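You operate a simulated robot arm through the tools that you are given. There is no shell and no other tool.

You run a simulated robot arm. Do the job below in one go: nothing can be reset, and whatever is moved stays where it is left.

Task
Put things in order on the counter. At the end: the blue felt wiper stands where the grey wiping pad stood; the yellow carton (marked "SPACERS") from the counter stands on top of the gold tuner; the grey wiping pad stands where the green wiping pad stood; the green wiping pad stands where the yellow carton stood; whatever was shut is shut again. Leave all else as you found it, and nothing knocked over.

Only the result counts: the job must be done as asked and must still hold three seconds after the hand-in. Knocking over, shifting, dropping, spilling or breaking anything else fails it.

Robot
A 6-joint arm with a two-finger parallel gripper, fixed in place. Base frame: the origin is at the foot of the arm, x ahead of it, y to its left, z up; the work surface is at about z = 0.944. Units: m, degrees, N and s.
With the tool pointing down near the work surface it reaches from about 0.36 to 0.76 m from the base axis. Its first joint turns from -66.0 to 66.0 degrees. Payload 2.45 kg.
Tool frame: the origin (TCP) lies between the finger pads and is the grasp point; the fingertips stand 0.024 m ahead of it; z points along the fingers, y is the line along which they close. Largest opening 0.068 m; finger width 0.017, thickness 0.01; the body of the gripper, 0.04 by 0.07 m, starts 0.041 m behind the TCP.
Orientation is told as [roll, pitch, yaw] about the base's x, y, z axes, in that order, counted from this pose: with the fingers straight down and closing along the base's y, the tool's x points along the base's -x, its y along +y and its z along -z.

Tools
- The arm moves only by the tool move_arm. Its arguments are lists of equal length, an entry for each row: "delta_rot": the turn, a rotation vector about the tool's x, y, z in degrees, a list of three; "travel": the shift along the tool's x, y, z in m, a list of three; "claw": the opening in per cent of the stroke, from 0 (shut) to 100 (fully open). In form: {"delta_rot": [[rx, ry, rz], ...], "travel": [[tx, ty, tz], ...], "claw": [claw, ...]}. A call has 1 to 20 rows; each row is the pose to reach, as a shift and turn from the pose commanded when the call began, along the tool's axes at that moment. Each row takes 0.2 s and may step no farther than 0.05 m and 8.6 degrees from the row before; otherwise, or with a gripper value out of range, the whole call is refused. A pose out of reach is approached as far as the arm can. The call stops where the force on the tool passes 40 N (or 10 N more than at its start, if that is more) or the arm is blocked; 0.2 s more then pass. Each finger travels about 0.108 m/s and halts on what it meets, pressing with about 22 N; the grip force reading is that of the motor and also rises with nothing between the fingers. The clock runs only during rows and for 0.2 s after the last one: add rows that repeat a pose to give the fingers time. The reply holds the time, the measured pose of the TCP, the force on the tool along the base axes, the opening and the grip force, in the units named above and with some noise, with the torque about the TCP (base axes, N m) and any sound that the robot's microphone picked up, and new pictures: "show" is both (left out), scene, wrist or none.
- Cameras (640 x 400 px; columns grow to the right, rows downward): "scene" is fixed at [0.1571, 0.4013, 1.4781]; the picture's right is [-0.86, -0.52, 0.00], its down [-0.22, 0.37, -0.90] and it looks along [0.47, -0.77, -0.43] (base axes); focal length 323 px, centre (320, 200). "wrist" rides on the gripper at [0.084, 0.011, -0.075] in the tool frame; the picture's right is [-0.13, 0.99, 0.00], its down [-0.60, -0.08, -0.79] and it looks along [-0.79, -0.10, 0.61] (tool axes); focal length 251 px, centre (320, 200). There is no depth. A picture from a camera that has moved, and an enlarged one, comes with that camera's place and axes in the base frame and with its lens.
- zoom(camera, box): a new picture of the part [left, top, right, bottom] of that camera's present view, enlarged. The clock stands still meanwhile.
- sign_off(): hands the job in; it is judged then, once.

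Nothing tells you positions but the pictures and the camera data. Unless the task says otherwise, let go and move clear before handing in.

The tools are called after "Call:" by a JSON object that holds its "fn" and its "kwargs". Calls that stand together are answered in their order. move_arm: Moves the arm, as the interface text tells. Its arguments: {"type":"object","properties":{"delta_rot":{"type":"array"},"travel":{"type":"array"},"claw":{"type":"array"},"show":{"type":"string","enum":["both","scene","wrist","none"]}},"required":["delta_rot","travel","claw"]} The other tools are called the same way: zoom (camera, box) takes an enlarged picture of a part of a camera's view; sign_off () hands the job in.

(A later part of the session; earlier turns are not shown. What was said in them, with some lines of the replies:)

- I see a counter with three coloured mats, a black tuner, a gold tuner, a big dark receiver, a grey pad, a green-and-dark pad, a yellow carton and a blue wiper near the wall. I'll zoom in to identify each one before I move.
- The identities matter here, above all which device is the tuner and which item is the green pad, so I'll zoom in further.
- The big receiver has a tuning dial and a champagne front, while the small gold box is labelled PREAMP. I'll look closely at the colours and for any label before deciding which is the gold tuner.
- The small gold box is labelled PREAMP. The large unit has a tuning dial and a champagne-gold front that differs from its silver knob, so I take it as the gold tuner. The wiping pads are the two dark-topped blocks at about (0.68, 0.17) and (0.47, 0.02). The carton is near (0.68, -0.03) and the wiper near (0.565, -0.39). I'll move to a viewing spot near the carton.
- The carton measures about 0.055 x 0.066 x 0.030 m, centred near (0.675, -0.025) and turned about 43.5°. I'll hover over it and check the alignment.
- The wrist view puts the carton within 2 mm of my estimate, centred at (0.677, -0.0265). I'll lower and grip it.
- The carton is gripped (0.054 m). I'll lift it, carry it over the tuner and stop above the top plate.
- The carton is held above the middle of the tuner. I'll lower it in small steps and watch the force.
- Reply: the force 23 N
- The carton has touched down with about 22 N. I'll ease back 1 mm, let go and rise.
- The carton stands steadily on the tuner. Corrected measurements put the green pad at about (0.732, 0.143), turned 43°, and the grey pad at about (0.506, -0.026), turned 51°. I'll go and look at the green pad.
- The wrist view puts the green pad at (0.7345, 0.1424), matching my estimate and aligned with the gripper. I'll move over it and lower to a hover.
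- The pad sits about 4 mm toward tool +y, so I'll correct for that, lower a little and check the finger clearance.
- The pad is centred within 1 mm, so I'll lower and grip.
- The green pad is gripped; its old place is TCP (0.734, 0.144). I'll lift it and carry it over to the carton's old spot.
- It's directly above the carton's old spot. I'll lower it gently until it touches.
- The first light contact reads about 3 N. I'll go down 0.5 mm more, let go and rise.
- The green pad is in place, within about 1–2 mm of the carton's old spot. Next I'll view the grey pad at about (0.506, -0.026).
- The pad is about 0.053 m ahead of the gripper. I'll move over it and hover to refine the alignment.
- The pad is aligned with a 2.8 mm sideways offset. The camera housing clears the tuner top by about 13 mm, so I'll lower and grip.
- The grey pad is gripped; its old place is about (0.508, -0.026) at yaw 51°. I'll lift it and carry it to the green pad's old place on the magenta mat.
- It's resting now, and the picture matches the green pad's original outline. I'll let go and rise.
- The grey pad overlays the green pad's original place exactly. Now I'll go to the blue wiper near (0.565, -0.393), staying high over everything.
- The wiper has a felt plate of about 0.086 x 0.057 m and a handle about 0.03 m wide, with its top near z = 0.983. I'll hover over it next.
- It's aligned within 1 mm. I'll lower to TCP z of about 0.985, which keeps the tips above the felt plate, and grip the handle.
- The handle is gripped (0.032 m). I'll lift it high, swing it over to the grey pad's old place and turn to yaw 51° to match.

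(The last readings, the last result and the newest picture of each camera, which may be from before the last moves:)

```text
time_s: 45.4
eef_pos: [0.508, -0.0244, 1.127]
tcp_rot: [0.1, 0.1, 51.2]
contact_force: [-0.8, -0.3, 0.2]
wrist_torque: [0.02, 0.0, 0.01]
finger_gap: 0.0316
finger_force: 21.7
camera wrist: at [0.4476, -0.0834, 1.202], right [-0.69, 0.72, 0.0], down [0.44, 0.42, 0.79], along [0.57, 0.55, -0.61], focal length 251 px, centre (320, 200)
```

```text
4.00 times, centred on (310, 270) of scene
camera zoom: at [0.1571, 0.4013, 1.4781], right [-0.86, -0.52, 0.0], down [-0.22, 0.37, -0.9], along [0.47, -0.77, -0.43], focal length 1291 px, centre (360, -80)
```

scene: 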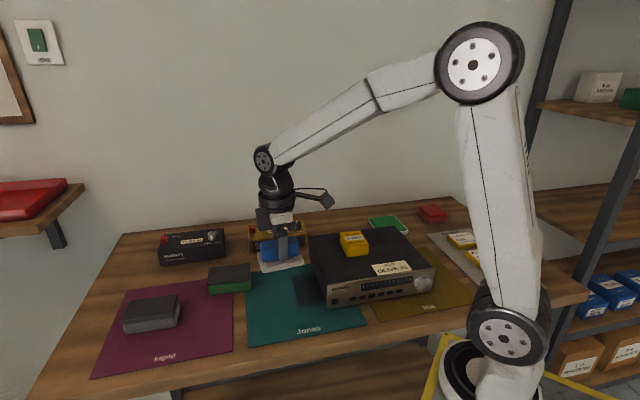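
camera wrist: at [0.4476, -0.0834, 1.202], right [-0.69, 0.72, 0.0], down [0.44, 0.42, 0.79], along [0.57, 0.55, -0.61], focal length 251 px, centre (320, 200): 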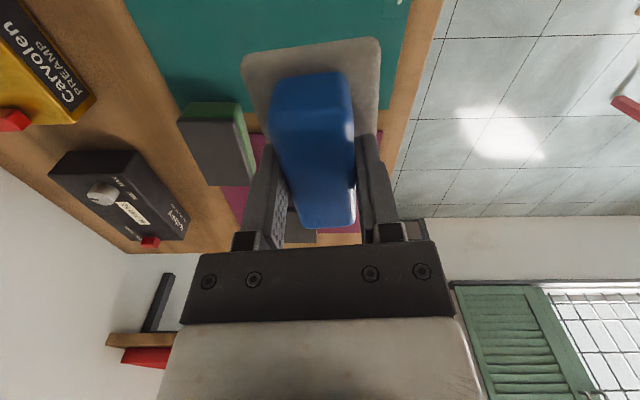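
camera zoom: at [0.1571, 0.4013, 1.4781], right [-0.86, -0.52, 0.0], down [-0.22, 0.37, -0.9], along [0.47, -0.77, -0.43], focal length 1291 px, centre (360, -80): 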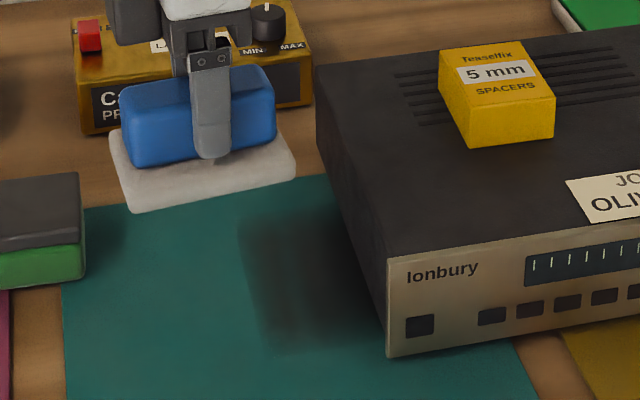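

Call:
{"fn": "move_arm", "kwargs": {"delta_rot": [[0, 0, 0], [0, 0, 0], [0, 0, 0], [0, 0, 0], [0, 0, 0], [0, 0, 0]], "travel": [[0, 0, 0.04], [0, 0, 0.08], [0, 0, 0.11], [0, 0, 0.128], [0, 0, 0.134], [0, 0, 0.134]], "claw": [20, 20, 20, 20, 20, 20]}}

Call:
{"fn": "zoom", "kwargs": {"camera": "scene", "box": [240, 270, 336, 330]}}

```text
time_s: 46.8
eef_pos: [0.5067, -0.0242, 0.9894]
tcp_rot: [0.1, 0.2, 51.0]
contact_force: [0.2, 0.0, -1.1]
wrist_torque: [0.0, -0.01, 0.0]
finger_gap: 0.0315
finger_force: 22.1
camera wrist: at [0.4459, -0.0831, 1.0648], right [-0.69, 0.72, 0.0], down [0.44, 0.42, 0.79], along [0.57, 0.55, -0.61], focal length 251 px, centre (320, 200)
```

scene: 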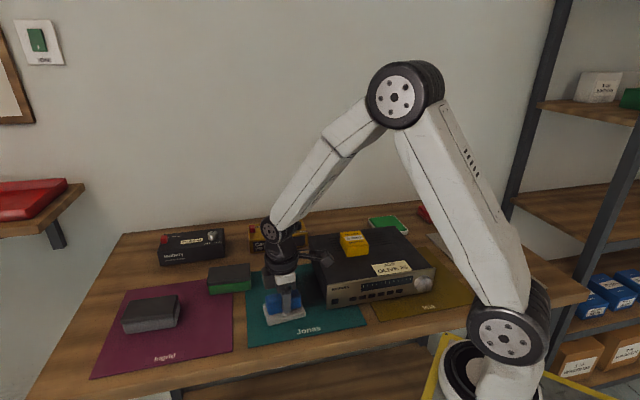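
wrist: 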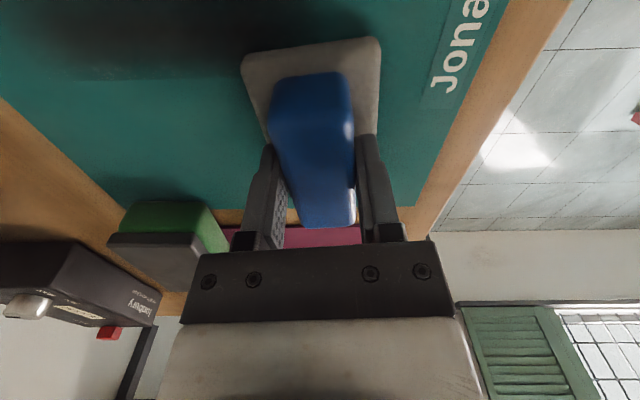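

```text
6.67 times, centred on (288, 300) of scene
camera zoom: at [0.1571, 0.4013, 1.4781], right [-0.86, -0.52, 0.0], down [-0.22, 0.37, -0.9], along [0.47, -0.77, -0.43], focal length 2151 px, centre (533, -467)
```

zoom: 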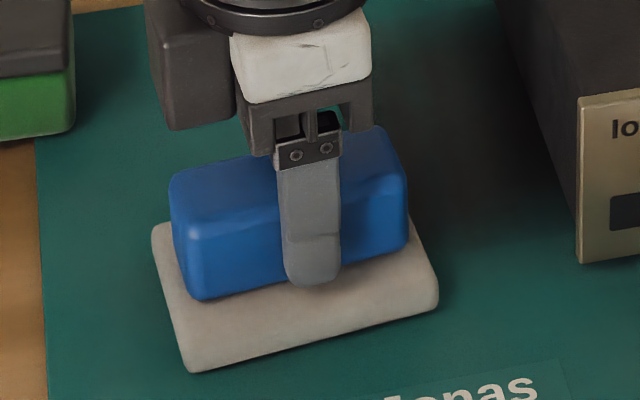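

It's nearly down. Comparing outlines, it should go about 3.5 mm toward the back, so I'll correct that and lower gently.

Call:
{"fn": "move_arm", "kwargs": {"delta_rot": [[0, 0, 0], [0, 0, 0], [0, 0, 0], [0, 0, 0]], "travel": [[0.001, -0.0035, 0], [0.001, -0.0035, 0.0015], [0.001, -0.0035, 0.0025], [0.001, -0.0035, 0.0025]], "claw": [20, 20, 20, 20], "show": "none"}}

Call:
{"fn": "zoom", "kwargs": {"camera": "scene", "box": [240, 270, 336, 330]}}

```text
time_s: 47.8
eef_pos: [0.5076, -0.0275, 0.9894]
tcp_rot: [0.0, 0.1, 51.0]
contact_force: [-3.6, 1.9, 19.7]
wrist_torque: [0.05, 0.06, -0.04]
finger_gap: 0.0317
finger_force: 22.4
```

```text
6.67 times, centred on (288, 300) of scene
camera zoom: at [0.1566, 0.4014, 1.4781], right [-0.86, -0.52, 0.0], down [-0.22, 0.37, -0.9], along [0.47, -0.77, -0.43], focal length 2151 px, centre (533, -467)
```

zoom: 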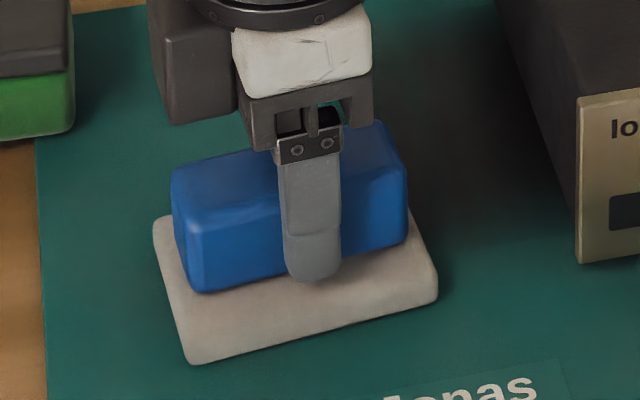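

It's resting (20 N) and the outline is centred on the grey pad's old place, about (0.509, -0.026). I'll ease off, let go and rise.

Call:
{"fn": "move_arm", "kwargs": {"delta_rot": [[0, 0, 0], [0, 0, 0], [0, 0, 0], [0, 0, 0], [0, 0, 0], [0, 0, 0], [0, 0, 0], [0, 0, 0], [0, 0, 0], [0, 0, 0]], "travel": [[0, 0, -0.0015], [0, 0, -0.0015], [0, 0, -0.0015], [0, 0, -0.0015], [0, 0, -0.0015], [0, 0, -0.01], [0, 0, -0.04], [0, 0, -0.08], [0, 0, -0.12], [0, 0, -0.15]], "claw": [20, 60, 100, 100, 100, 100, 100, 100, 100, 100]}}

Call:
{"fn": "zoom", "kwargs": {"camera": "scene", "box": [240, 270, 336, 330]}}

```text
time_s: 50.0
eef_pos: [0.5095, -0.0267, 1.137]
tcp_rot: [0.1, 0.1, 51.2]
contact_force: [-0.8, 0.2, 0.4]
wrist_torque: [-0.01, -0.01, 0.03]
finger_gap: 0.0681
finger_force: 0.0
camera wrist: at [0.4481, -0.085, 1.2118], right [-0.69, 0.72, 0.0], down [0.44, 0.42, 0.79], along [0.57, 0.55, -0.61], focal length 251 px, centre (320, 200)
```

scene: 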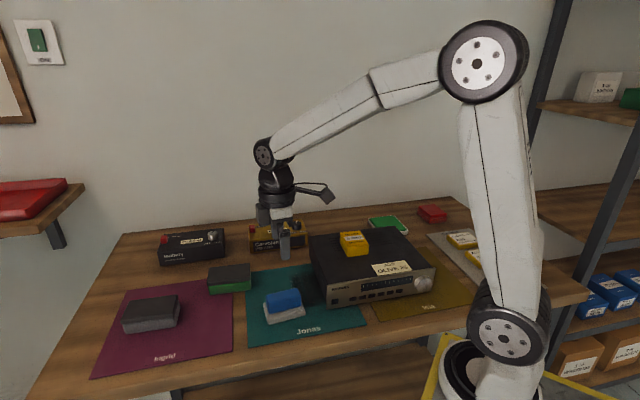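
wrist: 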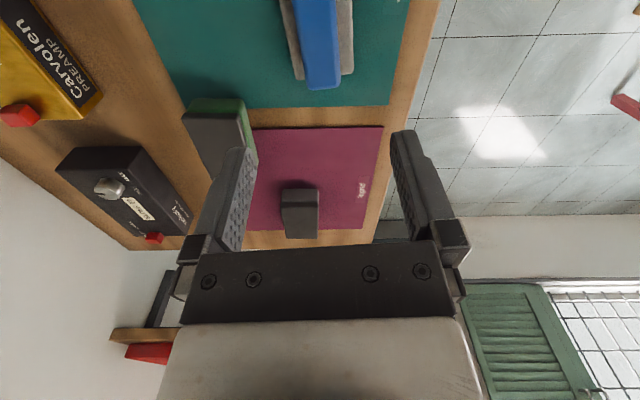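

```text
6.67 times, centred on (288, 300) of scene
camera zoom: at [0.1571, 0.4013, 1.4781], right [-0.86, -0.52, 0.0], down [-0.22, 0.37, -0.9], along [0.47, -0.77, -0.43], focal length 2151 px, centre (533, -467)
```

zoom: 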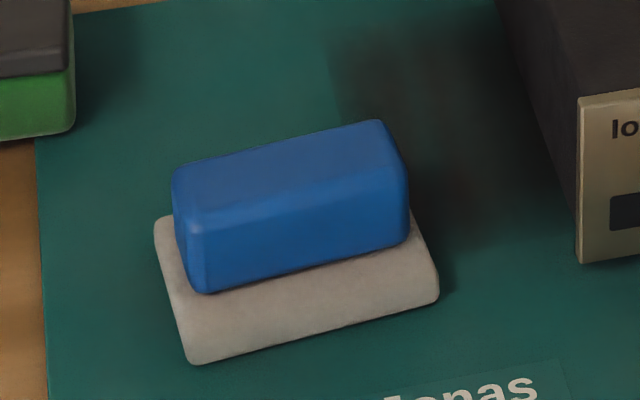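

Everything looks placed. I'll do a last check of the whole counter before handing in.

Call:
{"fn": "zoom", "kwargs": {"camera": "scene", "box": [80, 200, 280, 325]}}

Call:
{"fn": "zoom", "kwargs": {"camera": "scene", "box": [290, 190, 490, 315]}}

```text
3.20 times, centred on (180, 262) of scene
camera zoom: at [0.1571, 0.4013, 1.4781], right [-0.86, -0.52, 0.0], down [-0.22, 0.37, -0.9], along [0.47, -0.77, -0.43], focal length 1032 px, centre (768, 0)
```

zoom: 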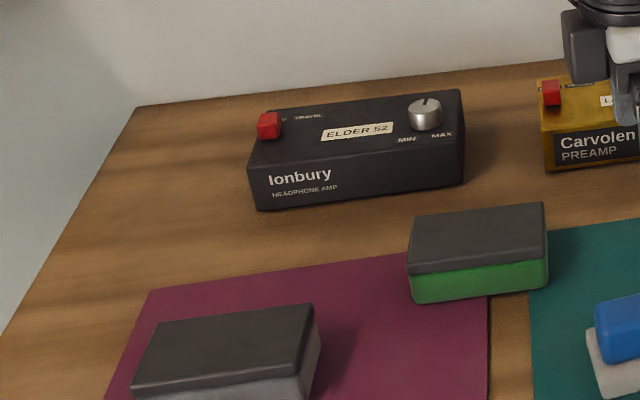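

```text
3.20 times, centred on (390, 252) of scene
camera zoom: at [0.1571, 0.4013, 1.4781], right [-0.86, -0.52, 0.0], down [-0.22, 0.37, -0.9], along [0.47, -0.77, -0.43], focal length 1032 px, centre (96, 32)
```

zoom: 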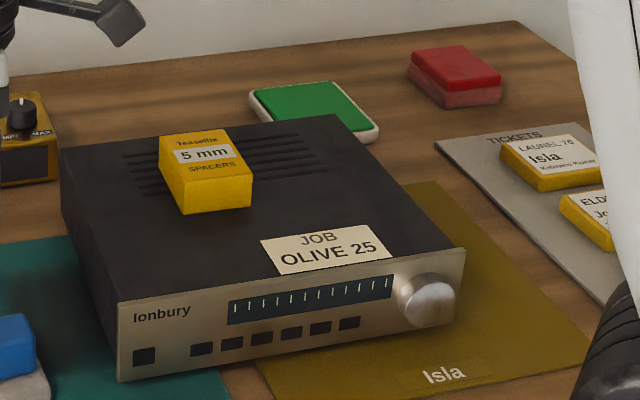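

The carton stands on the tuner, and the green pad, grey pad and blue wiper each stand in their new places. Everything else is as it was, nothing was opened, and the arm is clear, so I'm handing in.

Call:
{"fn": "sign_off", "kwargs": {}}

```text
The job is handed in.
```

The job is handed in. The last pictures showed everything placed as asked, with nothing knocked over and the arm clear.

- **Yellow carton:** it stands on top of the large Ionbury unit with the tuning dial.
- **Green wiping pad:** it stands where the carton stood, within about 2 mm. It is longer than the carton, so its ends rest on the edges of the magenta and teal mats.
- **Grey wiping pad:** it stands where the green pad stood, and the two outlines match in the picture.
- **Blue felt wiper:** it stands where the grey pad stood, within a few millimetres and turned to the same angle.
- **Shut things:** I opened nothing, so there was nothing to shut again.

**Gold tuner:** this was a judgement call. I took it to be the big Ionbury unit because it has a tuning dial and a champagne-gold front. The small gold-coloured box is labelled PREAMP. If you meant that box, the carton is in the wrong place.
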